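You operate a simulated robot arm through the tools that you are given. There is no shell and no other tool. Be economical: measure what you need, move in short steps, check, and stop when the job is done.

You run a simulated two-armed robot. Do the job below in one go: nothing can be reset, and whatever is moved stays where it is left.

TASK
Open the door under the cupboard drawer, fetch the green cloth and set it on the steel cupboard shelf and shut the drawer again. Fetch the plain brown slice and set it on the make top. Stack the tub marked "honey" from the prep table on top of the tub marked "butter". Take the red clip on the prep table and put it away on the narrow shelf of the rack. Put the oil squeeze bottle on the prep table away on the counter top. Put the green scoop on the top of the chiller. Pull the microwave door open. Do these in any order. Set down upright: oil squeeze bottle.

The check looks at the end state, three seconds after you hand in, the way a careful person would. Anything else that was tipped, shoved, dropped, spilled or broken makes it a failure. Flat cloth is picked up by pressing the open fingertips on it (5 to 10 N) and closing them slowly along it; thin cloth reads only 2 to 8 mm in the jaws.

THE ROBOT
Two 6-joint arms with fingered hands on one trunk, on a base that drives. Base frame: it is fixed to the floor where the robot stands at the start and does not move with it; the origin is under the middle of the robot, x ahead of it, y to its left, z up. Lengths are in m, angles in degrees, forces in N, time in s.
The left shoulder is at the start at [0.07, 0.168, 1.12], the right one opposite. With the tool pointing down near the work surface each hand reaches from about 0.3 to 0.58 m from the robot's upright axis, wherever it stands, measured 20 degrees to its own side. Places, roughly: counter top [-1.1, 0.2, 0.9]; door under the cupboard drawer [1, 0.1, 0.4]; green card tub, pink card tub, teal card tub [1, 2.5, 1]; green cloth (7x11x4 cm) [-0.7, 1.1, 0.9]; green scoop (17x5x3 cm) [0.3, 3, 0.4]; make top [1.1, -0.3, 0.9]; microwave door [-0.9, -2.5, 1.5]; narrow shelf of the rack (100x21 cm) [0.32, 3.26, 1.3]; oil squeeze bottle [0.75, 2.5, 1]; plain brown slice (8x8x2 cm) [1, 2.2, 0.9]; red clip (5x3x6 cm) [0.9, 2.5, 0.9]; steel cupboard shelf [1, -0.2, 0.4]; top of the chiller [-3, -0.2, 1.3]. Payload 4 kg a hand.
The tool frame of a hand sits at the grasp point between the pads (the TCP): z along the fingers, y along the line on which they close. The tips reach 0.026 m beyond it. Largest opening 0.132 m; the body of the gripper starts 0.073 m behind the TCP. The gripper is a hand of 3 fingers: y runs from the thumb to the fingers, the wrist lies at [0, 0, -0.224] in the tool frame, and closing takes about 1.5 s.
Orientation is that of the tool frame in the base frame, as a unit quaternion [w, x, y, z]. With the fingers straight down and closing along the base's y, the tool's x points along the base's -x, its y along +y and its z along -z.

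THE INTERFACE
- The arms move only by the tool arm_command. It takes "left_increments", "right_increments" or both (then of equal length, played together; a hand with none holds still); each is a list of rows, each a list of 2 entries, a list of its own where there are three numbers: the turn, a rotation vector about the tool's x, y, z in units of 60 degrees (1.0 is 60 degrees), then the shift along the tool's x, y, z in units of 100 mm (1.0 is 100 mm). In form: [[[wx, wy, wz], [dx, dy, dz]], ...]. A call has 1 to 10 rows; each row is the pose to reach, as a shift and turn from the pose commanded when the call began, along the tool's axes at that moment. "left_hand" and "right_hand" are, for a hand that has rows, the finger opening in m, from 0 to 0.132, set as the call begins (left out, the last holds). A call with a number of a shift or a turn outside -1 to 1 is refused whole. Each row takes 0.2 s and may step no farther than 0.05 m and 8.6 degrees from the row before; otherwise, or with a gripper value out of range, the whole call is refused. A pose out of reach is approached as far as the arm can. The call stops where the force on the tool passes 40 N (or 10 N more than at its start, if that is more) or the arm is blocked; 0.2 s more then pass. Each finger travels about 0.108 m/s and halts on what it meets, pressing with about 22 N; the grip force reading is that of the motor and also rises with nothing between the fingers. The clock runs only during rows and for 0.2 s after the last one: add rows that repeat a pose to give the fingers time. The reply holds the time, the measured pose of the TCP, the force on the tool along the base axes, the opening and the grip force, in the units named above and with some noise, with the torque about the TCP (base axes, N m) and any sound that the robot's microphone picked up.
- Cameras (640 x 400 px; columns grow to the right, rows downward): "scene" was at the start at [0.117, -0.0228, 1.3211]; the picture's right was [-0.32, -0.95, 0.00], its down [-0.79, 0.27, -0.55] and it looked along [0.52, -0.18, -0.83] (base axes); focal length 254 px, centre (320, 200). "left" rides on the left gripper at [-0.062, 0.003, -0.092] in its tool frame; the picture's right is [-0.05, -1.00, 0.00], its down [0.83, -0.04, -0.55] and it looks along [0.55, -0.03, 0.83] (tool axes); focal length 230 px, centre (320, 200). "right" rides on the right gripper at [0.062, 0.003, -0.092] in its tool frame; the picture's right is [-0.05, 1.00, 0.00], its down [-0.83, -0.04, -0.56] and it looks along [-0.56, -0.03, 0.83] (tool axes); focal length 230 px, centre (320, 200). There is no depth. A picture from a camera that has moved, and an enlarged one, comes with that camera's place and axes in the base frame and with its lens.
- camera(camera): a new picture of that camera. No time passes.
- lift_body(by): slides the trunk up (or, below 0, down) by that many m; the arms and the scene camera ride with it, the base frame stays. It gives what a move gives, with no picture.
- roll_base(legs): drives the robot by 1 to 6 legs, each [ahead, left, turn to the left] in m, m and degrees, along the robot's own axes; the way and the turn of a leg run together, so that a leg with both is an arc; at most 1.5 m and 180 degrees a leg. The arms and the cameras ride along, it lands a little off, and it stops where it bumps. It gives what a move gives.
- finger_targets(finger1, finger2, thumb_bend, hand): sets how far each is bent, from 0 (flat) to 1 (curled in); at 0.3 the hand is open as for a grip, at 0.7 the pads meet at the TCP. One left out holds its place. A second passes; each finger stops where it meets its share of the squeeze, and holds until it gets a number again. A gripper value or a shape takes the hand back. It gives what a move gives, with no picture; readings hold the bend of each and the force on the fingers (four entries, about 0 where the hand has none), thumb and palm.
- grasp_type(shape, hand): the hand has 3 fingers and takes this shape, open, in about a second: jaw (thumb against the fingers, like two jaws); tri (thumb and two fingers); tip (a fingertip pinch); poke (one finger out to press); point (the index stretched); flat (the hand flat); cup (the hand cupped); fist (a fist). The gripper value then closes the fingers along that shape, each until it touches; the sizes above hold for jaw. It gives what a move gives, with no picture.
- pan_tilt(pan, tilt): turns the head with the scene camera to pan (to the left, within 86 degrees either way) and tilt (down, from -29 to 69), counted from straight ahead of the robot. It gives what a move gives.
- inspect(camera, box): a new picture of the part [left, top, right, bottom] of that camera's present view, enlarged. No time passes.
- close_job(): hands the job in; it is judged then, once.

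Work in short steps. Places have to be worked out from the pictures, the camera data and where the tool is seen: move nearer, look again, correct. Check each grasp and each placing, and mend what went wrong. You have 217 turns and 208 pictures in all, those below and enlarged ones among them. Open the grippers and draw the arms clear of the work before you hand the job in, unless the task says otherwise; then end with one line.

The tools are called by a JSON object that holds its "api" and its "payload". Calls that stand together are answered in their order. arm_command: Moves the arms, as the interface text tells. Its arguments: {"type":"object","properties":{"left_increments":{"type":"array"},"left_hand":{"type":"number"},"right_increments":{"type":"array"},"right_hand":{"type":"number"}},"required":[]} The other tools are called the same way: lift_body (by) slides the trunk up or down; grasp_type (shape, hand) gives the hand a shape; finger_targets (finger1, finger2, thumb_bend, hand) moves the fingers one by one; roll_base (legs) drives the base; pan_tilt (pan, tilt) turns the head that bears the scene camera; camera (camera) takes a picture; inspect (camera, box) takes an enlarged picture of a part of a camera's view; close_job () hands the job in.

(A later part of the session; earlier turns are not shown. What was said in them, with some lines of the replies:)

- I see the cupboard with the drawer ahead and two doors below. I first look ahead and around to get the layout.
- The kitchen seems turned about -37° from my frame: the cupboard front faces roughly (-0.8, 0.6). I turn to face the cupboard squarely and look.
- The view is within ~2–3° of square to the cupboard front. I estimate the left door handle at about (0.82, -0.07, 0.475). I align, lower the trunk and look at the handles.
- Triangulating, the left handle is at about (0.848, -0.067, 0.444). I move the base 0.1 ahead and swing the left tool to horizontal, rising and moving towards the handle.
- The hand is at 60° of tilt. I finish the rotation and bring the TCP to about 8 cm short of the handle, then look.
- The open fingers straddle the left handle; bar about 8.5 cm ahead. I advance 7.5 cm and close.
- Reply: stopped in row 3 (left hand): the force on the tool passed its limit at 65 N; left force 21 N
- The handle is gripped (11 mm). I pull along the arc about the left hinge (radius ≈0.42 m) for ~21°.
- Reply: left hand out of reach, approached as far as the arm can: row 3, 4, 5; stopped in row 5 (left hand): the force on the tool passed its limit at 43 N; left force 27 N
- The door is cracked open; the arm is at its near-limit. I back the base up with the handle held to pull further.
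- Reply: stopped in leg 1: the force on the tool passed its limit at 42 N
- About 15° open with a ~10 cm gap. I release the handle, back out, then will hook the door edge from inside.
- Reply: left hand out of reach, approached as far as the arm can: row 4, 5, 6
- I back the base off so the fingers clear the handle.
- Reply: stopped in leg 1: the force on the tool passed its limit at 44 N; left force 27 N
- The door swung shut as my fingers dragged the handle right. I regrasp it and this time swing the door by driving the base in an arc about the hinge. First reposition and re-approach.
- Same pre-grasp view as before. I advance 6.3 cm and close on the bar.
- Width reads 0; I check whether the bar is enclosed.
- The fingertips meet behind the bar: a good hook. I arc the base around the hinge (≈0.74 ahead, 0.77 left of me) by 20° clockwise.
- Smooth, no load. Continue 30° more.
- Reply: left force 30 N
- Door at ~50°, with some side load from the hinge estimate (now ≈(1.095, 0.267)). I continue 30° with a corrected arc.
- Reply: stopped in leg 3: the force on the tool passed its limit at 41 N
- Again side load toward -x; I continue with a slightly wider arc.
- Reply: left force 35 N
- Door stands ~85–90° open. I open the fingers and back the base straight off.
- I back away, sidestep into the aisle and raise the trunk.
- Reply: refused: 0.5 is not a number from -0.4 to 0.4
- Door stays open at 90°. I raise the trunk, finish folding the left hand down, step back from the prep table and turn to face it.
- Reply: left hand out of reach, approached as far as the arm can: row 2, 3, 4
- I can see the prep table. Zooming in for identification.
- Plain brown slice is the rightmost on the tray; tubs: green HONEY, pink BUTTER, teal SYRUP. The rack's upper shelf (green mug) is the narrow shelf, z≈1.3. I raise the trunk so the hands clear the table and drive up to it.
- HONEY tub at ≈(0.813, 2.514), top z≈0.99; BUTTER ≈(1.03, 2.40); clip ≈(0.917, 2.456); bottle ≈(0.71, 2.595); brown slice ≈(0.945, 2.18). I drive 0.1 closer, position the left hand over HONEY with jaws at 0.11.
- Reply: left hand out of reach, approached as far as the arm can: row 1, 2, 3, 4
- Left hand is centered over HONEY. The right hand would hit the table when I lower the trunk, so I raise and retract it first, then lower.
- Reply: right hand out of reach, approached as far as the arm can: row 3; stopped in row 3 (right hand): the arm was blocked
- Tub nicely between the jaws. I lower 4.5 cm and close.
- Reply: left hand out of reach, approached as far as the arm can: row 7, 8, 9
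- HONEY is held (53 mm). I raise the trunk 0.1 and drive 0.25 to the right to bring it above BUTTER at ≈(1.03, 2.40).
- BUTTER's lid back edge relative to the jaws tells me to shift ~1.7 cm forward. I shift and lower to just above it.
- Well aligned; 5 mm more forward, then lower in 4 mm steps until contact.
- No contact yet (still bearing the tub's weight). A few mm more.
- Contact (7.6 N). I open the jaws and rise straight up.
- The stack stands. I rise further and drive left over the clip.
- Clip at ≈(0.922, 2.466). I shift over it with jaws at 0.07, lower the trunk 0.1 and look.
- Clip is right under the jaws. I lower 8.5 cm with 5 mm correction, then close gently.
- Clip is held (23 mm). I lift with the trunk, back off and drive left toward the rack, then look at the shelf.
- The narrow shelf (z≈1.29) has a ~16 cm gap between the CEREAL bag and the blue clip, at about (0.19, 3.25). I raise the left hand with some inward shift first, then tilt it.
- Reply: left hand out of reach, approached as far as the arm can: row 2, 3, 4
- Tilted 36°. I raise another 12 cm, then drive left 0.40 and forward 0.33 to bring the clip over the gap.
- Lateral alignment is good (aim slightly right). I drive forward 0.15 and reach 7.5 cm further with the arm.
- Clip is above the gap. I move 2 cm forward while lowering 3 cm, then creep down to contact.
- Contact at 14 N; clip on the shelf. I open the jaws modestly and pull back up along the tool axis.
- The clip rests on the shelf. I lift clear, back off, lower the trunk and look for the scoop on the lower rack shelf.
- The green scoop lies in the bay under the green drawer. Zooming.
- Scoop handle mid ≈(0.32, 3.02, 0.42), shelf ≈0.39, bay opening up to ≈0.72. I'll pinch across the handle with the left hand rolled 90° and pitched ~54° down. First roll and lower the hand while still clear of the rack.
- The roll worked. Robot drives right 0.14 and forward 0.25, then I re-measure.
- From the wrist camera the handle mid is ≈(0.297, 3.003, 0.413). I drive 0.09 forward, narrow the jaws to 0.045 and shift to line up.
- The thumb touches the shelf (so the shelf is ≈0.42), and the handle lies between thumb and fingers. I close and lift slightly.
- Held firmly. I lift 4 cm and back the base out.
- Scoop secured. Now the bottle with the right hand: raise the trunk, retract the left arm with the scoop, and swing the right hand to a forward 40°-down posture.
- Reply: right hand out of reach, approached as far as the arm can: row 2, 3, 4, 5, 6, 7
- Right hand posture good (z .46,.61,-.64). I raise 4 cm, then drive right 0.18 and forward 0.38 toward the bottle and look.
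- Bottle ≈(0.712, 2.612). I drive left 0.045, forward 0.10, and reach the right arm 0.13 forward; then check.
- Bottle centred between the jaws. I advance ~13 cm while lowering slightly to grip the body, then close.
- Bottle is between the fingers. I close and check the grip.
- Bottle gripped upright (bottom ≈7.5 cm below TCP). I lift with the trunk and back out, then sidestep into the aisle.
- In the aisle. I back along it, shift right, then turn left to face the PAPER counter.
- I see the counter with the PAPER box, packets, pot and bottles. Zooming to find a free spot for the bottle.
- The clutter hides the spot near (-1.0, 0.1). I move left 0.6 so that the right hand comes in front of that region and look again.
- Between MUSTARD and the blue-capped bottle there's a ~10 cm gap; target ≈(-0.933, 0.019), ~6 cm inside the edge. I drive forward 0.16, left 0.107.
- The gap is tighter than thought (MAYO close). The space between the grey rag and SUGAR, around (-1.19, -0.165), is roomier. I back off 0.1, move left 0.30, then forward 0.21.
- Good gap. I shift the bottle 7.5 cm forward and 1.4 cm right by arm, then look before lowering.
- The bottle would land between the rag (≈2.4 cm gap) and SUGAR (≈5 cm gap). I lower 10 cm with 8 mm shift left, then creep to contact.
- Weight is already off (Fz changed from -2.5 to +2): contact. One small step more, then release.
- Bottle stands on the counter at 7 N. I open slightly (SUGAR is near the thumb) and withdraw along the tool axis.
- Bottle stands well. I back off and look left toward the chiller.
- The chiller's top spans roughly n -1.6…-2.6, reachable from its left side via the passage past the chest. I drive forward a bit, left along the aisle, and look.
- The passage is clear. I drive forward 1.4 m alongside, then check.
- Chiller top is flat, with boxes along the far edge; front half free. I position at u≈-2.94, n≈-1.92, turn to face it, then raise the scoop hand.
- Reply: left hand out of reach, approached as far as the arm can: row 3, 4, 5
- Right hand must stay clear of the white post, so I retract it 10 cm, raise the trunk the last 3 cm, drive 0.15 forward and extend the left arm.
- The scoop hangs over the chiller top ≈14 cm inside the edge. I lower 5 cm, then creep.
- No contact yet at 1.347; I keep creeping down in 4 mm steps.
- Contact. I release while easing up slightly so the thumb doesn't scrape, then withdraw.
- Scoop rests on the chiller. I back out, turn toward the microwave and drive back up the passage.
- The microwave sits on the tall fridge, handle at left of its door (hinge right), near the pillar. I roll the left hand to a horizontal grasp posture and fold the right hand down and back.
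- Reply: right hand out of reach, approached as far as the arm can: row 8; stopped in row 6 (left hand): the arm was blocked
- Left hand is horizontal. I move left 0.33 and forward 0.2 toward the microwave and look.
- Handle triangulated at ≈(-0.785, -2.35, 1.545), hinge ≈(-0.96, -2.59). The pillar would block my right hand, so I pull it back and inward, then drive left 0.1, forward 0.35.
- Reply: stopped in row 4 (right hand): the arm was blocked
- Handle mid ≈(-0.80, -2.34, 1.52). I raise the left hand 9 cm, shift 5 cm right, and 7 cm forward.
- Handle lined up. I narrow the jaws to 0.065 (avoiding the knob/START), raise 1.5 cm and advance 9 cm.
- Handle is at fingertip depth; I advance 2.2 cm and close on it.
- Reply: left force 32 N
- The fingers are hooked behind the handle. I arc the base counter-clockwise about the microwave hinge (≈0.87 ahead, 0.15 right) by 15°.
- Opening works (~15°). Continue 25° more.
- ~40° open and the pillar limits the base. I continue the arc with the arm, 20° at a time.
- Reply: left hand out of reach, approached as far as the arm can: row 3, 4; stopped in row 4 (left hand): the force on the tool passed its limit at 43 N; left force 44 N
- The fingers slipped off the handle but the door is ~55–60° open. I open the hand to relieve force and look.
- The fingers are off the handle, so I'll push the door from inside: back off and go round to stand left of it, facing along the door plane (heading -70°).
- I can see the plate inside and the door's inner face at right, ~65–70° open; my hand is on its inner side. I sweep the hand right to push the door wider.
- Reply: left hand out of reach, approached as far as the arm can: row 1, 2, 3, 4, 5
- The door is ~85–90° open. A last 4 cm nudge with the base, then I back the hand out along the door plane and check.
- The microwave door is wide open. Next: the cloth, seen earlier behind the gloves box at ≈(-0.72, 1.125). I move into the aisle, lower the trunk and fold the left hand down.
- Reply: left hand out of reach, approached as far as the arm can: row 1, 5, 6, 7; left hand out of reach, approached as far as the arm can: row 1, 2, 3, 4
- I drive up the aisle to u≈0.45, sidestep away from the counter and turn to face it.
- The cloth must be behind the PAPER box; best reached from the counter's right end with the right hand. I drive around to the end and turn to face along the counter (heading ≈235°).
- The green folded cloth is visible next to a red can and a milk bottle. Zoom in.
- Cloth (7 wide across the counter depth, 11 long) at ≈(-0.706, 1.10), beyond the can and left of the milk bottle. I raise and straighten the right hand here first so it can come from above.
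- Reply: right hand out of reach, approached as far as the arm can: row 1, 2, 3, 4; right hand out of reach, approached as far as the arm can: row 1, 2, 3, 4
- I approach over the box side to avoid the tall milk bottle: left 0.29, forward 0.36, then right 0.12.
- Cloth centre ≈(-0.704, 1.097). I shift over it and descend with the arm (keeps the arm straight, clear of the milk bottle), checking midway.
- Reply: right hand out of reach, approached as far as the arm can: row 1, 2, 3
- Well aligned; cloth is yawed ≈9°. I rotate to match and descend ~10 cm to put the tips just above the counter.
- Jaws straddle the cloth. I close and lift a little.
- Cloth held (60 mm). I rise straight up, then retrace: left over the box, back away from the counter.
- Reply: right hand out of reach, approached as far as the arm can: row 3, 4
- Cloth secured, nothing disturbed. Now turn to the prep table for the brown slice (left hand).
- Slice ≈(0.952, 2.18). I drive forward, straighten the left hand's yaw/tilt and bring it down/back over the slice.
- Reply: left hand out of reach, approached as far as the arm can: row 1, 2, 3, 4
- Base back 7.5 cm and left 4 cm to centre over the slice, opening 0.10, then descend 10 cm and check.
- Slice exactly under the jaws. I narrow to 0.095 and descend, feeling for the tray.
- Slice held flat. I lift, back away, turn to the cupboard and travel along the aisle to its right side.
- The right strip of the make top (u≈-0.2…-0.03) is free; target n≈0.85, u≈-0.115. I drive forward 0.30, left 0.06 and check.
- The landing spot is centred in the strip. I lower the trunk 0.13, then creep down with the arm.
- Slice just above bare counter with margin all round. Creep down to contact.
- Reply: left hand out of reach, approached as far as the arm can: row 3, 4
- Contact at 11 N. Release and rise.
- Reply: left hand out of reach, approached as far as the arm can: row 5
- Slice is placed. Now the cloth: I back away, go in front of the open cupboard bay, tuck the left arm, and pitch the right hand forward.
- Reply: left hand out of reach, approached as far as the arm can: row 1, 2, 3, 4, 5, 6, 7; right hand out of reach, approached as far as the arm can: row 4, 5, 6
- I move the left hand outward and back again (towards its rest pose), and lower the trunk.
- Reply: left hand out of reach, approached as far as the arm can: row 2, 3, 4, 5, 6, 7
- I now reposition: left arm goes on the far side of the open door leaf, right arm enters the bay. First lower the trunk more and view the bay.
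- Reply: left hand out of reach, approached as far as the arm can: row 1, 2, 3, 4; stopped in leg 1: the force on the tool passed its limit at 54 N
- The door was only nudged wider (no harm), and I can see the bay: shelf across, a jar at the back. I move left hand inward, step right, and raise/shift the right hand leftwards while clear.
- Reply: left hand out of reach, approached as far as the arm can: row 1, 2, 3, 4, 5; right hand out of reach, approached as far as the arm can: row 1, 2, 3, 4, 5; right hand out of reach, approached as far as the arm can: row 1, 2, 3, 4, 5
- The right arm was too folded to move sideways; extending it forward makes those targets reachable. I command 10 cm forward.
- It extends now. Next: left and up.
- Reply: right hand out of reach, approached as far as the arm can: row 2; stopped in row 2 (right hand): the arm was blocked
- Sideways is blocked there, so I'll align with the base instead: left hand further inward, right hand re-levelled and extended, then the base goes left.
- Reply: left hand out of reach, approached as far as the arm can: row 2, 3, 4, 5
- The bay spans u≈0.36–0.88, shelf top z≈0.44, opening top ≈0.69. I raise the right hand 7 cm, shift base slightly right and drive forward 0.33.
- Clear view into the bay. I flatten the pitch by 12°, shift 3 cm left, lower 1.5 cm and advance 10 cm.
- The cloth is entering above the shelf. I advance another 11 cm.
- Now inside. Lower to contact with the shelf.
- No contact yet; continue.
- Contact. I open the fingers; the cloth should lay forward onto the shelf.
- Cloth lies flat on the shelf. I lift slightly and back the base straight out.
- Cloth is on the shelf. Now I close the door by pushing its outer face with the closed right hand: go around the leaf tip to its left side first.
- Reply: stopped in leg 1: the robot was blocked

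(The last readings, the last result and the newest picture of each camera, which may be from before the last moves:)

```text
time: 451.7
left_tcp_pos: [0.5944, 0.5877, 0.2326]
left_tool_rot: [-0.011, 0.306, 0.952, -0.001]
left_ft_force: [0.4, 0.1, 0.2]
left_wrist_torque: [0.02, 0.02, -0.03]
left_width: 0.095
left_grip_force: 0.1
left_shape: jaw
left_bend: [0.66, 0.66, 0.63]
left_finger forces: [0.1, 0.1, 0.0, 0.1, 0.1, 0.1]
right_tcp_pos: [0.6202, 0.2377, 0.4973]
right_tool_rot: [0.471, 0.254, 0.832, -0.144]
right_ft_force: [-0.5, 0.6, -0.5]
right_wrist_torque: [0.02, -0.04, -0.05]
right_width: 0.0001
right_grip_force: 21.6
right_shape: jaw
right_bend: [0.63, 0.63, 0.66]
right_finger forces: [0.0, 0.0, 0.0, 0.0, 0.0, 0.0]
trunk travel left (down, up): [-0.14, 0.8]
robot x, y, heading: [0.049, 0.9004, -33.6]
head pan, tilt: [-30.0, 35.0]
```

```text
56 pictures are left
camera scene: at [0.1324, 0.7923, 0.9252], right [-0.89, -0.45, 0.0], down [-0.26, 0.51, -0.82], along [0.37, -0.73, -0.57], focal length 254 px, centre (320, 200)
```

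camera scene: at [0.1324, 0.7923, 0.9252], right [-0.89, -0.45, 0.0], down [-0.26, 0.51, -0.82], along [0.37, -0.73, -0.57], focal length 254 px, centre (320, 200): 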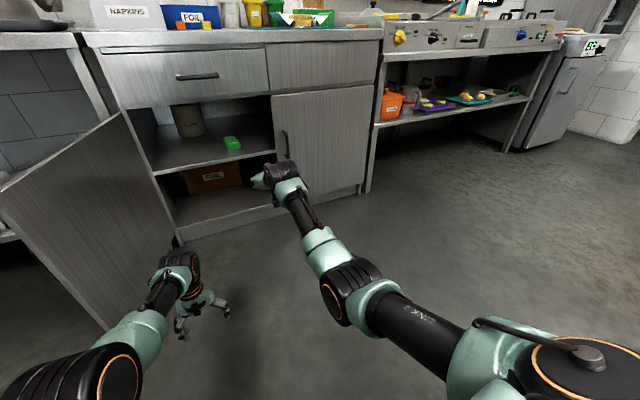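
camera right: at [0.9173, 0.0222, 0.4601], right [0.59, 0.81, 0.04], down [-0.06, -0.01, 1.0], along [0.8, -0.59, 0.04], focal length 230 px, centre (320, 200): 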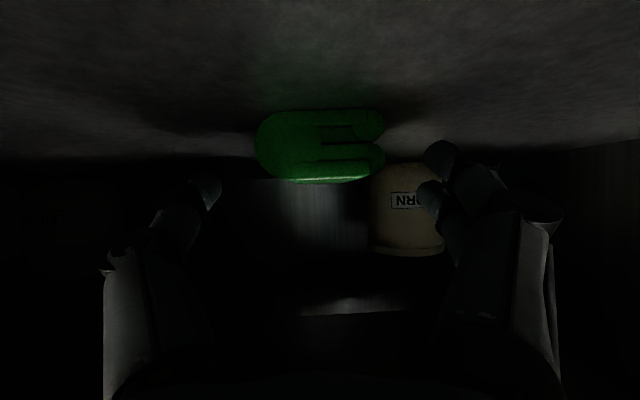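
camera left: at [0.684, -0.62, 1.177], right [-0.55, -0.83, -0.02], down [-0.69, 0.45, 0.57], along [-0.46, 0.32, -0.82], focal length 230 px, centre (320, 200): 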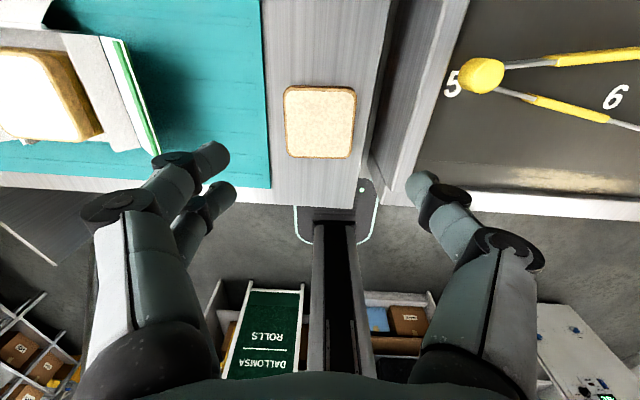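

Backing is limited by the counter behind me. I retract the right arm ~22 cm instead so it can pass in front of the leaf tip.

{"api": "arm_command", "payload": {"right_increments": [[[0, 0, 0], [0.14, 0, -0.24]], [[0, 0, 0], [0.28, 0, -0.47]], [[0, 0, 0], [0.42, 0, -0.7]], [[0, 0, 0], [0.57, 0, -0.94]]]}}

{"api": "arm_command", "payload": {"right_increments": [[[0, 0, 0], [0.14, 0, -0.24]], [[0, 0, 0], [0.28, 0, -0.47]], [[0, 0, 0], [0.42, 0, -0.7]], [[0, 0, 0], [0.57, 0, -0.94]]]}}

{"api": "roll_base", "payload": {"legs": [[0.03, 0.3, 0], [0, 0.34, 0]]}}

{"api": "camera", "payload": {"camera": "scene"}}

```text
time: 452.7
left_tcp_pos: [0.5935, 0.5883, 0.2329]
left_tool_rot: [-0.011, 0.306, 0.952, 0.0]
left_ft_force: [0.7, -0.1, -0.1]
left_wrist_torque: [-0.01, -0.02, -0.02]
left_width: 0.0946
left_grip_force: 0.2
left_shape: jaw
left_bend: [0.66, 0.66, 0.63]
left_finger forces: [0.0, 0.0, 0.0, 0.0, 0.0, 0.0]
right_tcp_pos: [0.5271, 0.2968, 0.4974]
right_tool_rot: [0.472, 0.254, 0.832, -0.144]
right_ft_force: [-0.2, 0.1, 0.5]
right_wrist_torque: [0.02, 0.01, -0.02]
right_width: 0.0
right_grip_force: 22.1
right_shape: jaw
right_bend: [0.63, 0.63, 0.66]
right_finger forces: [0.0, 0.0, 0.0, 0.0, 0.1, 0.0]
trunk travel left (down, up): [-0.14, 0.8]
robot x, y, heading: [0.0539, 0.8959, -33.2]
head pan, tilt: [-30.0, 35.0]
```

```text
time: 453.7
left_tcp_pos: [0.5941, 0.5887, 0.2331]
left_tool_rot: [-0.01, 0.307, 0.952, 0.0]
left_ft_force: [0.1, 0.5, -0.1]
left_wrist_torque: [0.03, 0.01, 0.03]
left_width: 0.0948
left_grip_force: 0.1
left_shape: jaw
left_bend: [0.66, 0.66, 0.63]
left_finger forces: [0.0, 0.0, 0.0, 0.1, 0.0, 0.1]
right_tcp_pos: [0.4377, 0.3613, 0.4961]
right_tool_rot: [0.471, 0.254, 0.832, -0.145]
right_ft_force: [-0.2, -1.0, 0.1]
right_wrist_torque: [0.03, 0.01, 0.01]
right_width: 0.0
right_grip_force: 21.5
right_shape: jaw
right_bend: [0.63, 0.63, 0.66]
right_finger forces: [0.0, 0.0, 0.0, 0.0, 0.0, 0.1]
trunk travel left (down, up): [-0.14, 0.8]
robot x, y, heading: [0.0503, 0.9014, -33.6]
head pan, tilt: [-30.0, 35.0]
```

```text
time: 457.6
left_tcp_pos: [0.9698, 1.1003, 0.233]
left_tool_rot: [-0.011, 0.311, 0.95, 0.001]
left_ft_force: [0.1, -0.2, -0.5]
left_wrist_torque: [-0.03, 0.0, 0.01]
left_width: 0.0948
left_grip_force: 0.0
left_shape: jaw
left_bend: [0.66, 0.66, 0.63]
left_finger forces: [0.1, 0.0, 0.0, 0.0, 0.1, 0.1]
right_tcp_pos: [0.812, 0.875, 0.4956]
right_tool_rot: [0.471, 0.257, 0.831, -0.147]
right_ft_force: [-0.9, 0.1, 0.9]
right_wrist_torque: [-0.01, -0.01, 0.0]
right_width: 0.0001
right_grip_force: 21.9
right_shape: jaw
right_bend: [0.63, 0.63, 0.66]
right_finger forces: [0.1, 0.0, 0.0, 0.1, 0.1, 0.1]
trunk travel left (down, up): [-0.14, 0.8]
robot x, y, heading: [0.4305, 1.4163, -33.9]
head pan, tilt: [-30.0, 35.0]
```

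```text
55 pictures are left
camera scene: at [0.5096, 1.3083, 0.9251], right [-0.9, -0.44, 0.0], down [-0.25, 0.52, -0.82], along [0.36, -0.74, -0.57], focal length 254 px, centre (320, 200)
```

scene: 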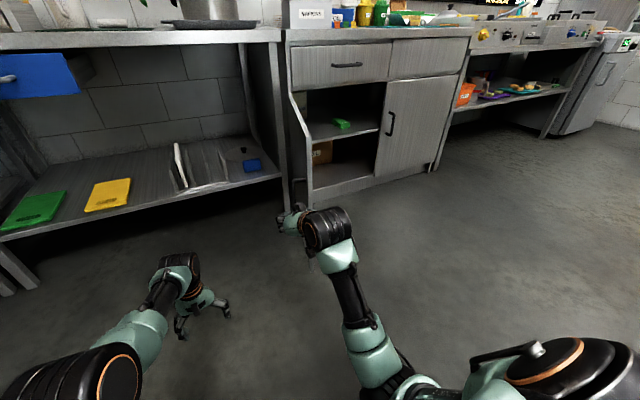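

I'm on the outer side. Forward 0.3, then sweep right to swing the door.

{"api": "roll_base", "payload": {"legs": [[0.3, 0, 0], [0, -0.3, 0]]}}

{"api": "camera", "payload": {"camera": "scene"}}

```text
time: 461.2
left_tcp_pos: [1.0403, 0.6836, 0.2328]
left_tool_rot: [-0.01, 0.314, 0.949, 0.0]
left_ft_force: [-0.1, -0.2, 1.1]
left_wrist_torque: [-0.03, -0.04, 0.01]
left_width: 0.0948
left_grip_force: 0.0
left_shape: jaw
left_bend: [0.66, 0.66, 0.63]
left_finger forces: [0.0, 0.1, 0.1, 0.0, 0.0, 0.1]
right_tcp_pos: [0.8794, 0.4578, 0.4966]
right_tool_rot: [0.471, 0.261, 0.829, -0.149]
right_ft_force: [0.7, -0.5, 0.1]
right_wrist_torque: [0.01, 0.0, 0.03]
right_width: 0.0
right_grip_force: 21.9
right_shape: jaw
right_bend: [0.63, 0.63, 0.66]
right_finger forces: [0.0, 0.1, 0.1, 0.0, 0.0, 0.1]
trunk travel left (down, up): [-0.14, 0.8]
robot x, y, heading: [0.502, 1.0026, -34.1]
head pan, tilt: [-30.0, 35.0]
```

```text
54 pictures are left
camera scene: at [0.5812, 0.8953, 0.9251], right [-0.9, -0.43, 0.0], down [-0.25, 0.52, -0.82], along [0.35, -0.74, -0.57], focal length 254 px, centre (320, 200)
```

scene: 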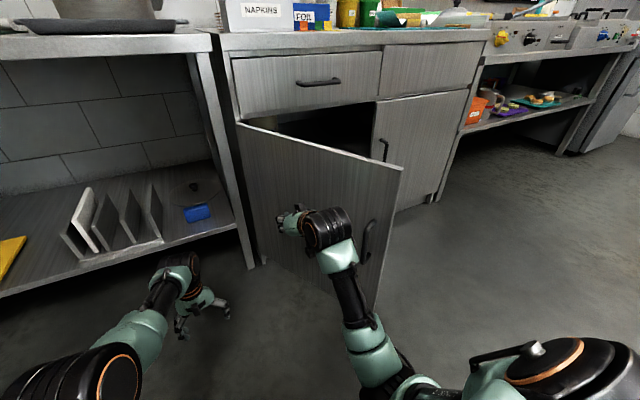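

The door swings. I continue right 0.25, then forward to press it shut.

{"api": "roll_base", "payload": {"legs": [[0, -0.26, 0], [0.15, 0, 0]]}}

{"api": "camera", "payload": {"camera": "scene"}}

```text
time: 464.1
left_tcp_pos: [1.0212, 0.3898, 0.2325]
left_tool_rot: [-0.011, 0.313, 0.95, 0.0]
left_ft_force: [-0.3, 1.1, -0.2]
left_wrist_torque: [-0.04, 0.02, 0.0]
left_width: 0.0947
left_grip_force: 0.0
left_shape: jaw
left_bend: [0.66, 0.66, 0.63]
left_finger forces: [0.0, 0.1, 0.1, 0.1, 0.0, 0.1]
right_tcp_pos: [0.8623, 0.1649, 0.4958]
right_tool_rot: [0.47, 0.257, 0.831, -0.146]
right_ft_force: [0.1, 0.3, -0.6]
right_wrist_torque: [-0.02, 0.0, -0.02]
right_width: 0.0
right_grip_force: 21.7
right_shape: jaw
right_bend: [0.63, 0.65, 0.66]
right_finger forces: [0.0, 0.0, 0.0, 0.0, 0.0, 0.0]
trunk travel left (down, up): [-0.14, 0.8]
robot x, y, heading: [0.4836, 0.7077, -34.3]
head pan, tilt: [-30.0, 35.0]
```

```text
53 pictures are left
camera scene: at [0.561, 0.5998, 0.9251], right [-0.9, -0.44, 0.0], down [-0.25, 0.52, -0.82], along [0.36, -0.74, -0.57], focal length 254 px, centre (320, 200)
```

scene: 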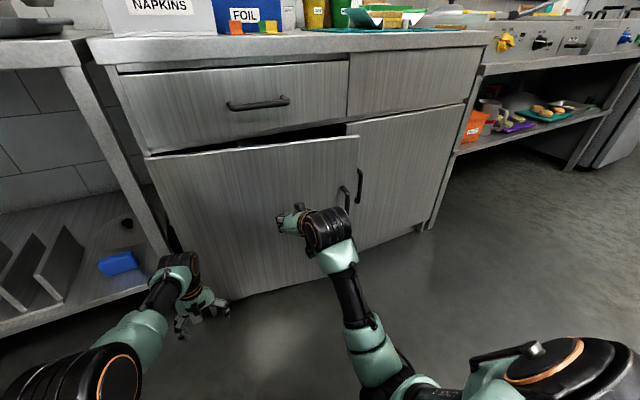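

Nearly shut. Forward 0.12 to press it closed (force-limited).

{"api": "roll_base", "payload": {"legs": [[0.12, -0.06, 0]]}}

{"api": "camera", "payload": {"camera": "scene"}}

```text
time: 465.1
left_tcp_pos: [1.0537, 0.3299, 0.2292]
left_tool_rot: [-0.025, 0.307, 0.951, 0.008]
left_ft_force: [0.7, 0.0, -0.7]
left_wrist_torque: [-0.02, 0.0, 0.01]
left_width: 0.0948
left_grip_force: 0.1
left_shape: jaw
left_bend: [0.66, 0.66, 0.63]
left_finger forces: [0.0, 0.1, 0.1, 0.0, 0.1, 0.1]
right_tcp_pos: [0.901, 0.0991, 0.4958]
right_tool_rot: [0.47, 0.258, 0.831, -0.147]
right_ft_force: [-1.7, 0.8, -0.8]
right_wrist_torque: [0.04, 0.04, 0.02]
right_width: 0.0
right_grip_force: 21.7
right_shape: jaw
right_bend: [0.63, 0.65, 0.66]
right_finger forces: [0.0, 0.0, 0.1, 0.1, 0.1, 0.0]
trunk travel left (down, up): [-0.14, 0.8]
robot x, y, heading: [0.5156, 0.6411, -33.8]
head pan, tilt: [-30.0, 35.0]
stopped in leg 1: the force on the tool passed its limit at 207 N (the readings are from after the stop); the commanded pose is now the measured one
```

```text
52 pictures are left
camera scene: at [0.5992, 0.5334, 0.925], right [-0.9, -0.44, 0.0], down [-0.25, 0.52, -0.82], along [0.36, -0.74, -0.57], focal length 254 px, centre (320, 200)
```

scene: 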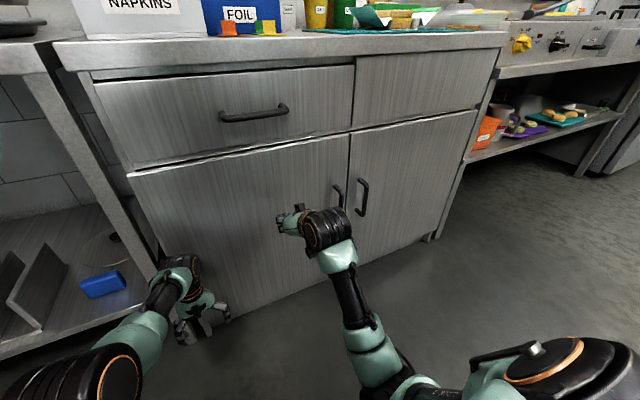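

A hard stop (left hand met the cupboard). Let me inspect the door's alignment.

{"api": "inspect", "payload": {"camera": "scene", "box": [100, 60, 460, 285]}}

```text
1.78 times, centred on (280, 172) of scene
camera zoom: at [0.5992, 0.5334, 0.925], right [-0.9, -0.44, 0.0], down [-0.25, 0.52, -0.82], along [0.36, -0.74, -0.57], focal length 452 px, centre (391, 249)
```

zoom: 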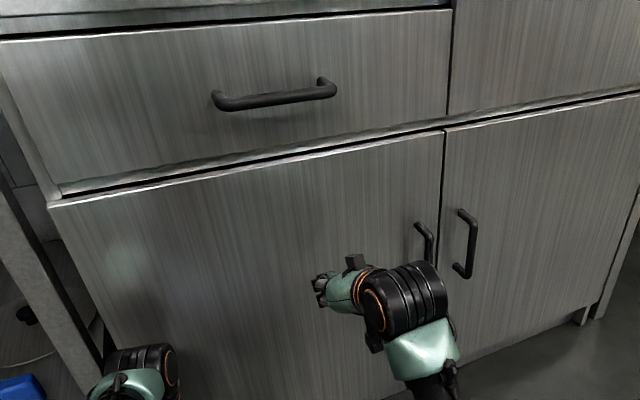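

The door looks flush. I press gently with the right hand to make sure it's fully home.

{"api": "arm_command", "payload": {"right_increments": [[[0, 0, 0], [-0.05, 0, 0.085]], [[0, 0, 0], [-0.1, 0, 0.17]], [[0, 0, 0], [-0.15, 0, 0.26]], [[0, 0, 0], [-0.2, 0, 0.34]]]}}

```text
time: 466.1
left_tcp_pos: [1.0531, 0.332, 0.2288]
left_tool_rot: [-0.026, 0.305, 0.952, 0.008]
left_ft_force: [-0.3, 0.0, -0.6]
left_wrist_torque: [-0.01, 0.05, -0.01]
left_width: 0.095
left_grip_force: 0.1
left_shape: jaw
left_bend: [0.66, 0.66, 0.63]
left_finger forces: [0.0, 0.1, 0.0, 0.0, 0.1, 0.0]
right_tcp_pos: [0.9353, 0.0774, 0.4951]
right_tool_rot: [0.47, 0.258, 0.832, -0.145]
right_ft_force: [0.2, 0.5, -0.6]
right_wrist_torque: [0.02, 0.0, 0.0]
right_width: 0.0001
right_grip_force: 21.6
right_shape: jaw
right_bend: [0.63, 0.65, 0.66]
right_finger forces: [0.0, 0.0, 0.0, 0.1, 0.1, 0.0]
trunk travel left (down, up): [-0.14, 0.8]
robot x, y, heading: [0.5214, 0.6409, -33.9]
head pan, tilt: [-30.0, 35.0]
```

{"api": "arm_command", "payload": {"right_increments": [[[0, 0, 0], [-0.05, 0, 0.085]], [[0, 0, 0], [-0.1, 0, 0.17]], [[0, 0, 0], [-0.15, 0, 0.26]], [[0, 0, 0], [-0.2, 0, 0.34]]]}}

{"api": "camera", "payload": {"camera": "right"}}

```text
time: 466.6
left_tcp_pos: [1.053, 0.3326, 0.2314]
left_tool_rot: [-0.025, 0.306, 0.952, 0.007]
left_ft_force: [-0.3, 0.3, 0.2]
left_wrist_torque: [0.02, -0.01, 0.03]
left_width: 0.0949
left_grip_force: 0.1
left_shape: jaw
left_bend: [0.66, 0.66, 0.63]
left_finger forces: [0.0, 0.0, 0.0, 0.1, 0.1, 0.0]
right_tcp_pos: [0.9387, 0.0784, 0.4918]
right_tool_rot: [0.467, 0.256, 0.835, -0.139]
right_ft_force: [-12.6, 14.0, 4.8]
right_wrist_torque: [-0.12, -0.11, 0.05]
right_width: 0.0001
right_grip_force: 21.8
right_shape: jaw
right_bend: [0.64, 0.71, 0.67]
right_finger forces: [0.1, 31.2, 0.0, 0.0, 0.0, 0.0]
trunk travel left (down, up): [-0.14, 0.8]
robot x, y, heading: [0.5118, 0.641, -33.9]
head pan, tilt: [-30.0, 35.0]
stopped in row 1 (right hand): the force on the tool passed its limit at 48 N (the readings are from after the stop); the commanded pose is now the measured one
```

```text
50 pictures are left
camera right: at [0.85, 0.1429, 0.4893], right [0.58, 0.81, 0.05], down [-0.06, -0.02, 1.0], along [0.81, -0.58, 0.03], focal length 230 px, centre (320, 200)
```

right: 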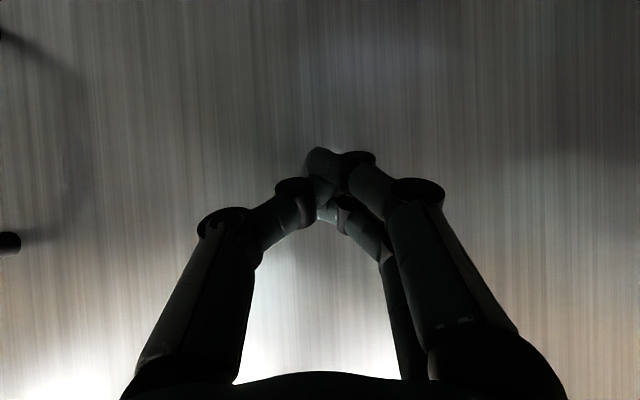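

The door is firmly shut. I back off, raise the trunk, and check the cupboard and the counter behind.

{"api": "roll_base", "payload": {"legs": [[-0.32, 0, 0]]}}

{"api": "lift_body", "payload": {"by": 0.4}}

{"api": "lift_body", "payload": {"by": 0.3}}

{"api": "pan_tilt", "payload": {"pan": -10, "tilt": 45}}

{"api": "camera", "payload": {"camera": "scene"}}

```text
time: 468.7
left_tcp_pos: [0.7882, 0.5097, 0.2289]
left_tool_rot: [-0.025, 0.306, 0.952, 0.008]
left_ft_force: [-0.1, 0.2, 1.2]
left_wrist_torque: [0.02, 0.02, -0.01]
left_width: 0.0946
left_grip_force: 0.1
left_shape: jaw
left_bend: [0.66, 0.66, 0.63]
left_finger forces: [0.0, 0.1, 0.0, 0.1, 0.0, 0.1]
right_tcp_pos: [0.674, 0.254, 0.492]
right_tool_rot: [0.466, 0.258, 0.835, -0.14]
right_ft_force: [-0.1, 0.0, -0.5]
right_wrist_torque: [0.01, -0.02, -0.01]
right_width: 0.0
right_grip_force: 22.1
right_shape: jaw
right_bend: [0.64, 0.67, 0.67]
right_finger forces: [0.0, 0.0, 0.1, 0.0, 0.0, 0.0]
trunk travel left (down, up): [-0.14, 0.8]
robot x, y, heading: [0.2527, 0.8216, -34.1]
head pan, tilt: [-30.0, 35.0]
```

```text
time: 472.5
left_tcp_pos: [0.7875, 0.5101, 0.6285]
left_tool_rot: [-0.026, 0.306, 0.952, 0.008]
left_ft_force: [-0.1, -0.3, -0.2]
left_wrist_torque: [-0.04, 0.01, -0.01]
left_width: 0.0947
left_grip_force: 0.0
left_shape: jaw
left_bend: [0.66, 0.66, 0.63]
left_finger forces: [0.0, 0.1, 0.0, 0.1, 0.0, 0.0]
right_tcp_pos: [0.6737, 0.2531, 0.8908]
right_tool_rot: [0.466, 0.258, 0.834, -0.141]
right_ft_force: [0.2, -0.4, 0.7]
right_wrist_torque: [0.01, 0.01, 0.02]
right_width: 0.0
right_grip_force: 21.7
right_shape: jaw
right_bend: [0.64, 0.67, 0.67]
right_finger forces: [0.0, 0.1, 0.1, 0.0, 0.0, 0.0]
trunk travel left (down, up): [-0.54, 0.4]
robot x, y, heading: [0.2535, 0.8209, -34.3]
head pan, tilt: [-30.0, 35.0]
```

```text
time: 475.5
left_tcp_pos: [0.7873, 0.5076, 0.9291]
left_tool_rot: [-0.025, 0.307, 0.951, 0.009]
left_ft_force: [0.1, -0.2, -0.4]
left_wrist_torque: [0.01, 0.0, 0.02]
left_width: 0.0951
left_grip_force: 0.1
left_shape: jaw
left_bend: [0.66, 0.66, 0.63]
left_finger forces: [0.0, 0.0, 0.0, 0.1, 0.0, 0.0]
right_tcp_pos: [0.6733, 0.2527, 1.1912]
right_tool_rot: [0.465, 0.258, 0.835, -0.141]
right_ft_force: [1.2, -1.0, -0.2]
right_wrist_torque: [0.01, 0.01, 0.01]
right_width: 0.0
right_grip_force: 22.0
right_shape: jaw
right_bend: [0.64, 0.67, 0.67]
right_finger forces: [0.0, 0.1, 0.0, 0.0, 0.0, 0.1]
trunk travel left (down, up): [-0.84, 0.1]
robot x, y, heading: [0.2519, 0.8172, -33.8]
head pan, tilt: [-30.0, 35.0]
```

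```text
time: 476.3
left_tcp_pos: [0.7882, 0.5102, 0.9293]
left_tool_rot: [-0.025, 0.306, 0.952, 0.008]
left_ft_force: [-0.1, 0.0, 0.4]
left_wrist_torque: [-0.01, 0.02, -0.01]
left_width: 0.0947
left_grip_force: 0.1
left_shape: jaw
left_bend: [0.66, 0.66, 0.63]
left_finger forces: [0.0, 0.0, 0.0, 0.0, 0.1, 0.1]
right_tcp_pos: [0.6755, 0.2537, 1.1902]
right_tool_rot: [0.466, 0.258, 0.835, -0.141]
right_ft_force: [0.1, 0.0, -0.9]
right_wrist_torque: [-0.01, 0.01, 0.0]
right_width: 0.0002
right_grip_force: 22.0
right_shape: jaw
right_bend: [0.64, 0.67, 0.67]
right_finger forces: [0.1, 0.0, 0.1, 0.0, 0.1, 0.1]
trunk travel left (down, up): [-0.84, 0.1]
robot x, y, heading: [0.2494, 0.8193, -34.0]
head pan, tilt: [-10.0, 45.0]
```

```text
49 pictures are left
camera scene: at [0.3536, 0.7346, 1.6104], right [-0.7, -0.72, 0.0], down [-0.51, 0.49, -0.71], along [0.51, -0.49, -0.71], focal length 254 px, centre (320, 200)
```

scene: 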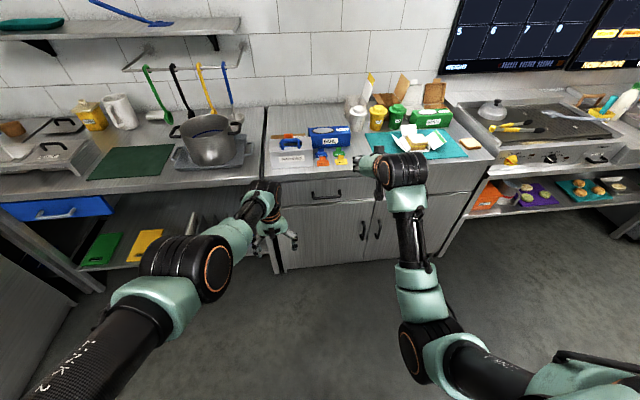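

Inspect the cupboard front, then turn around to verify the counter behind.

{"api": "inspect", "payload": {"camera": "scene", "box": [240, 140, 500, 302]}}

{"api": "roll_base", "payload": {"legs": [[-0.1, 0, 0], [0, 0.5, 0], [0, 0, 140]]}}

{"api": "pan_tilt", "payload": {"pan": 30, "tilt": 30}}

{"api": "camera", "payload": {"camera": "scene"}}

{"api": "pan_tilt", "payload": {"pan": -50, "tilt": 25}}

{"api": "camera", "payload": {"camera": "scene"}}

```text
2.46 times, centred on (370, 221) of scene
camera zoom: at [0.3536, 0.7346, 1.6104], right [-0.7, -0.72, 0.0], down [-0.51, 0.49, -0.71], along [0.51, -0.49, -0.71], focal length 626 px, centre (197, 148)
```

zoom: 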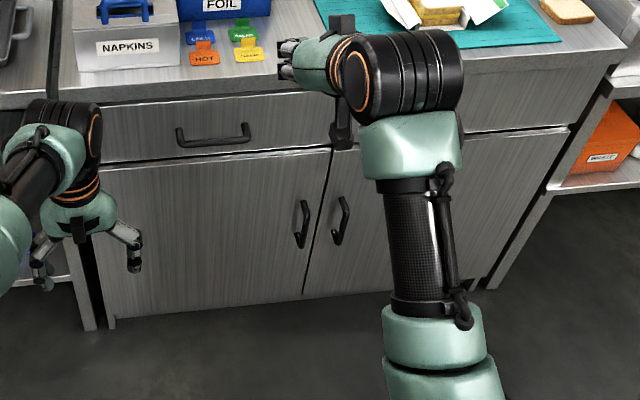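

```text
time: 485.7
left_tcp_pos: [0.2689, 1.8809, 0.9297]
left_tool_rot: [0.017, 0.775, -0.631, 0.022]
left_ft_force: [0.1, 0.3, -0.3]
left_wrist_torque: [0.01, 0.02, 0.03]
left_width: 0.0947
left_grip_force: 0.1
left_shape: jaw
left_bend: [0.66, 0.66, 0.63]
left_finger forces: [0.0, 0.0, 0.0, 0.1, 0.0, 0.0]
right_tcp_pos: [0.5241, 1.9931, 1.1911]
right_tool_rot: [-0.3, 0.684, -0.544, -0.382]
right_ft_force: [0.0, 0.8, -0.4]
right_wrist_torque: [0.0, 0.0, 0.01]
right_width: 0.0
right_grip_force: 22.4
right_shape: jaw
right_bend: [0.64, 0.67, 0.67]
right_finger forces: [0.0, 0.1, 0.1, 0.1, 0.1, 0.0]
trunk travel left (down, up): [-0.84, 0.1]
robot x, y, heading: [0.4495, 1.2885, 103.6]
head pan, tilt: [-10.0, 45.0]
```

```text
time: 486.8
left_tcp_pos: [0.2681, 1.8815, 0.93]
left_tool_rot: [0.017, 0.775, -0.631, 0.021]
left_ft_force: [-0.3, -0.4, -0.3]
left_wrist_torque: [0.0, 0.0, 0.02]
left_width: 0.0949
left_grip_force: 0.1
left_shape: jaw
left_bend: [0.66, 0.66, 0.63]
left_finger forces: [0.1, 0.1, 0.0, 0.0, 0.1, 0.0]
right_tcp_pos: [0.5242, 1.9935, 1.1914]
right_tool_rot: [-0.3, 0.684, -0.544, -0.383]
right_ft_force: [0.0, -0.6, 0.5]
right_wrist_torque: [0.0, -0.03, 0.01]
right_width: 0.0001
right_grip_force: 22.5
right_shape: jaw
right_bend: [0.64, 0.67, 0.67]
right_finger forces: [0.0, 0.0, 0.0, 0.0, 0.0, 0.0]
trunk travel left (down, up): [-0.84, 0.1]
robot x, y, heading: [0.4486, 1.29, 103.5]
head pan, tilt: [30.0, 30.0]
```

```text
47 pictures are left
camera scene: at [0.3771, 1.4066, 1.6329], right [0.73, 0.69, 0.0], down [0.34, -0.36, -0.87], along [-0.59, 0.63, -0.5], focal length 254 px, centre (320, 200)
```

scene: 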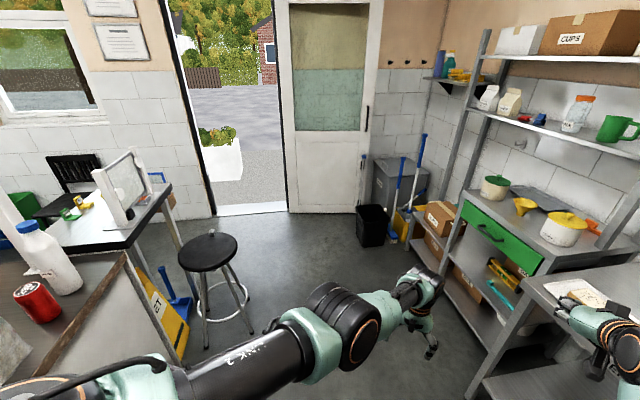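

```text
time: 488.3
left_tcp_pos: [0.2688, 1.8816, 0.9287]
left_tool_rot: [0.017, 0.775, -0.631, 0.021]
left_ft_force: [0.0, 0.1, 0.2]
left_wrist_torque: [0.02, -0.01, -0.03]
left_width: 0.0947
left_grip_force: 0.0
left_shape: jaw
left_bend: [0.66, 0.66, 0.63]
left_finger forces: [0.0, 0.0, 0.1, 0.0, 0.0, 0.1]
right_tcp_pos: [0.5237, 1.9933, 1.1917]
right_tool_rot: [-0.3, 0.684, -0.544, -0.383]
right_ft_force: [-0.7, 0.8, -0.6]
right_wrist_torque: [0.01, 0.02, 0.01]
right_width: 0.0
right_grip_force: 21.8
right_shape: jaw
right_bend: [0.64, 0.67, 0.67]
right_finger forces: [0.0, 0.1, 0.0, 0.0, 0.1, 0.0]
trunk travel left (down, up): [-0.84, 0.1]
robot x, y, heading: [0.4494, 1.2893, 103.4]
head pan, tilt: [-50.0, 25.0]
```

```text
46 pictures are left
camera scene: at [0.494, 1.4147, 1.6409], right [0.8, -0.6, 0.0], down [-0.25, -0.34, -0.91], along [0.54, 0.73, -0.42], focal length 254 px, centre (320, 200)
```

scene: 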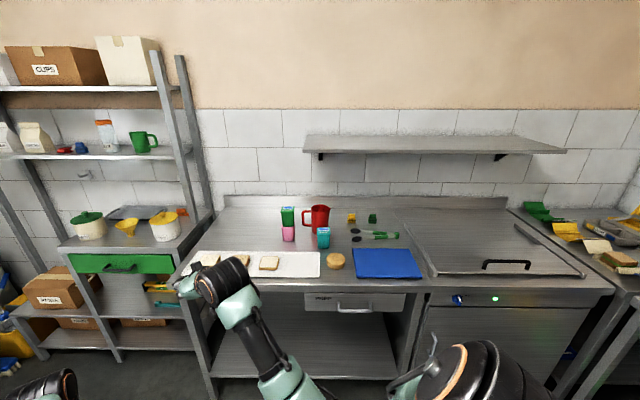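

Stack, clip and remaining slices are fine. One look at the counter front that I bumped.

{"api": "roll_base", "payload": {"legs": [[0, -0.35, 0], [0, 0, 60]]}}

{"api": "pan_tilt", "payload": {"pan": 40, "tilt": 30}}

{"api": "camera", "payload": {"camera": "scene"}}

```text
time: 493.2
left_tcp_pos: [0.1944, 1.5107, 0.9301]
left_tool_rot: [0.005, 0.987, -0.159, 0.027]
left_ft_force: [0.0, 0.6, 0.4]
left_wrist_torque: [-0.04, -0.02, 0.01]
left_width: 0.0948
left_grip_force: 0.1
left_shape: jaw
left_bend: [0.66, 0.66, 0.63]
left_finger forces: [0.0, 0.0, 0.1, 0.0, 0.1, 0.0]
right_tcp_pos: [0.2258, 1.7901, 1.1904]
right_tool_rot: [-0.068, 0.864, -0.129, -0.482]
right_ft_force: [0.4, -0.2, 0.0]
right_wrist_torque: [0.01, 0.01, -0.02]
right_width: 0.0
right_grip_force: 22.1
right_shape: jaw
right_bend: [0.64, 0.67, 0.67]
right_finger forces: [0.0, 0.1, 0.1, 0.0, 0.0, 0.0]
trunk travel left (down, up): [-0.84, 0.1]
robot x, y, heading: [0.7999, 1.3762, 163.4]
head pan, tilt: [-50.0, 25.0]
```

```text
time: 494.9
left_tcp_pos: [0.194, 1.5116, 0.9294]
left_tool_rot: [0.004, 0.987, -0.159, 0.027]
left_ft_force: [-0.5, 0.4, 0.2]
left_wrist_torque: [0.03, 0.0, 0.01]
left_width: 0.0948
left_grip_force: 0.1
left_shape: jaw
left_bend: [0.66, 0.66, 0.63]
left_finger forces: [0.0, 0.0, 0.1, 0.1, 0.0, 0.0]
right_tcp_pos: [0.2262, 1.7891, 1.1909]
right_tool_rot: [-0.068, 0.864, -0.128, -0.482]
right_ft_force: [-0.8, 0.1, -0.2]
right_wrist_torque: [0.03, -0.02, 0.03]
right_width: 0.0
right_grip_force: 22.3
right_shape: jaw
right_bend: [0.64, 0.67, 0.67]
right_finger forces: [0.0, 0.0, 0.0, 0.1, 0.0, 0.0]
trunk travel left (down, up): [-0.84, 0.1]
robot x, y, heading: [0.7988, 1.375, 163.6]
head pan, tilt: [40.0, 30.0]
```

```text
45 pictures are left
camera scene: at [0.6655, 1.3536, 1.6329], right [-0.4, 0.92, 0.0], down [0.46, 0.2, -0.87], along [-0.8, -0.34, -0.5], focal length 254 px, centre (320, 200)
```

scene: 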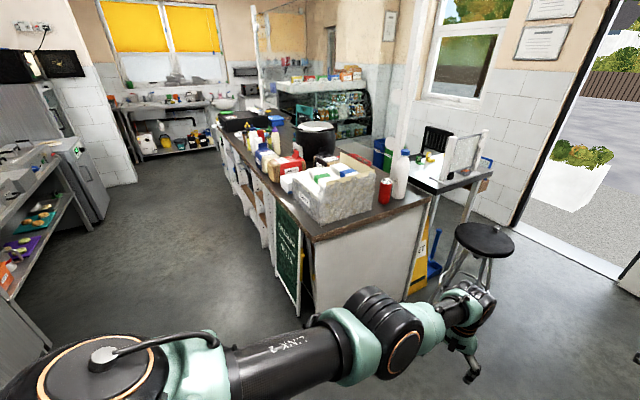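

The board still stands, the microwave door is open, and everything else is in place. I open the right gripper (left is open), clear of the work.

{"api": "arm_command", "payload": {"right_increments": [[[0, 0, 0], [0, 0, 0]], [[0, 0, 0], [0, 0, 0]], [[0, 0, 0], [0, 0, 0]], [[0, 0, 0], [0, 0, 0]], [[0, 0, 0], [0, 0, 0]], [[0, 0, 0], [0, 0, 0]]], "right_hand": 0.12}}

{"api": "inspect", "payload": {"camera": "scene", "box": [0, 20, 420, 282]}}

```text
time: 496.3
left_tcp_pos: [0.1942, 1.5113, 0.9292]
left_tool_rot: [0.004, 0.987, -0.159, 0.027]
left_ft_force: [0.6, 0.0, 0.0]
left_wrist_torque: [-0.04, 0.02, -0.02]
left_width: 0.0945
left_grip_force: 0.1
left_shape: jaw
left_bend: [0.66, 0.66, 0.63]
left_finger forces: [0.1, 0.0, 0.0, 0.0, 0.0, 0.1]
right_tcp_pos: [0.2265, 1.7884, 1.1898]
right_tool_rot: [-0.068, 0.865, -0.129, -0.481]
right_ft_force: [0.6, 0.0, -0.6]
right_wrist_torque: [0.02, 0.01, 0.0]
right_width: 0.12
right_grip_force: 0.0
right_shape: jaw
right_bend: [0.47, 0.47, 0.43]
right_finger forces: [0.1, 0.0, 0.0, 0.0, 0.0, 0.0]
trunk travel left (down, up): [-0.84, 0.1]
robot x, y, heading: [0.7959, 1.3738, 163.4]
head pan, tilt: [40.0, 30.0]
```

```text
1.52 times, centred on (210, 151) of scene
camera zoom: at [0.6655, 1.3535, 1.6329], right [-0.4, 0.92, 0.0], down [0.46, 0.2, -0.87], along [-0.79, -0.34, -0.5], focal length 388 px, centre (488, 275)
```

zoom: 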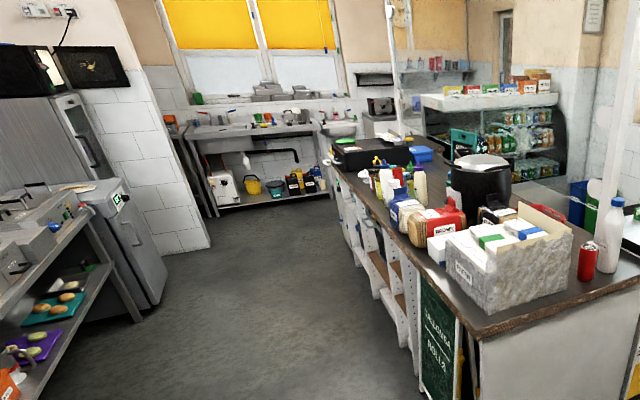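

All tasks are in their end states; handing in.

{"api": "close_job", "payload": {}}

```text
The job is handed in.
```

All seven tasks are done and the job is handed in, with two things to know. I read "shut the drawer again" as shutting the door I had opened, so both it and the drawer are closed. The red clip lies on its back on the rack shelf rather than standing.
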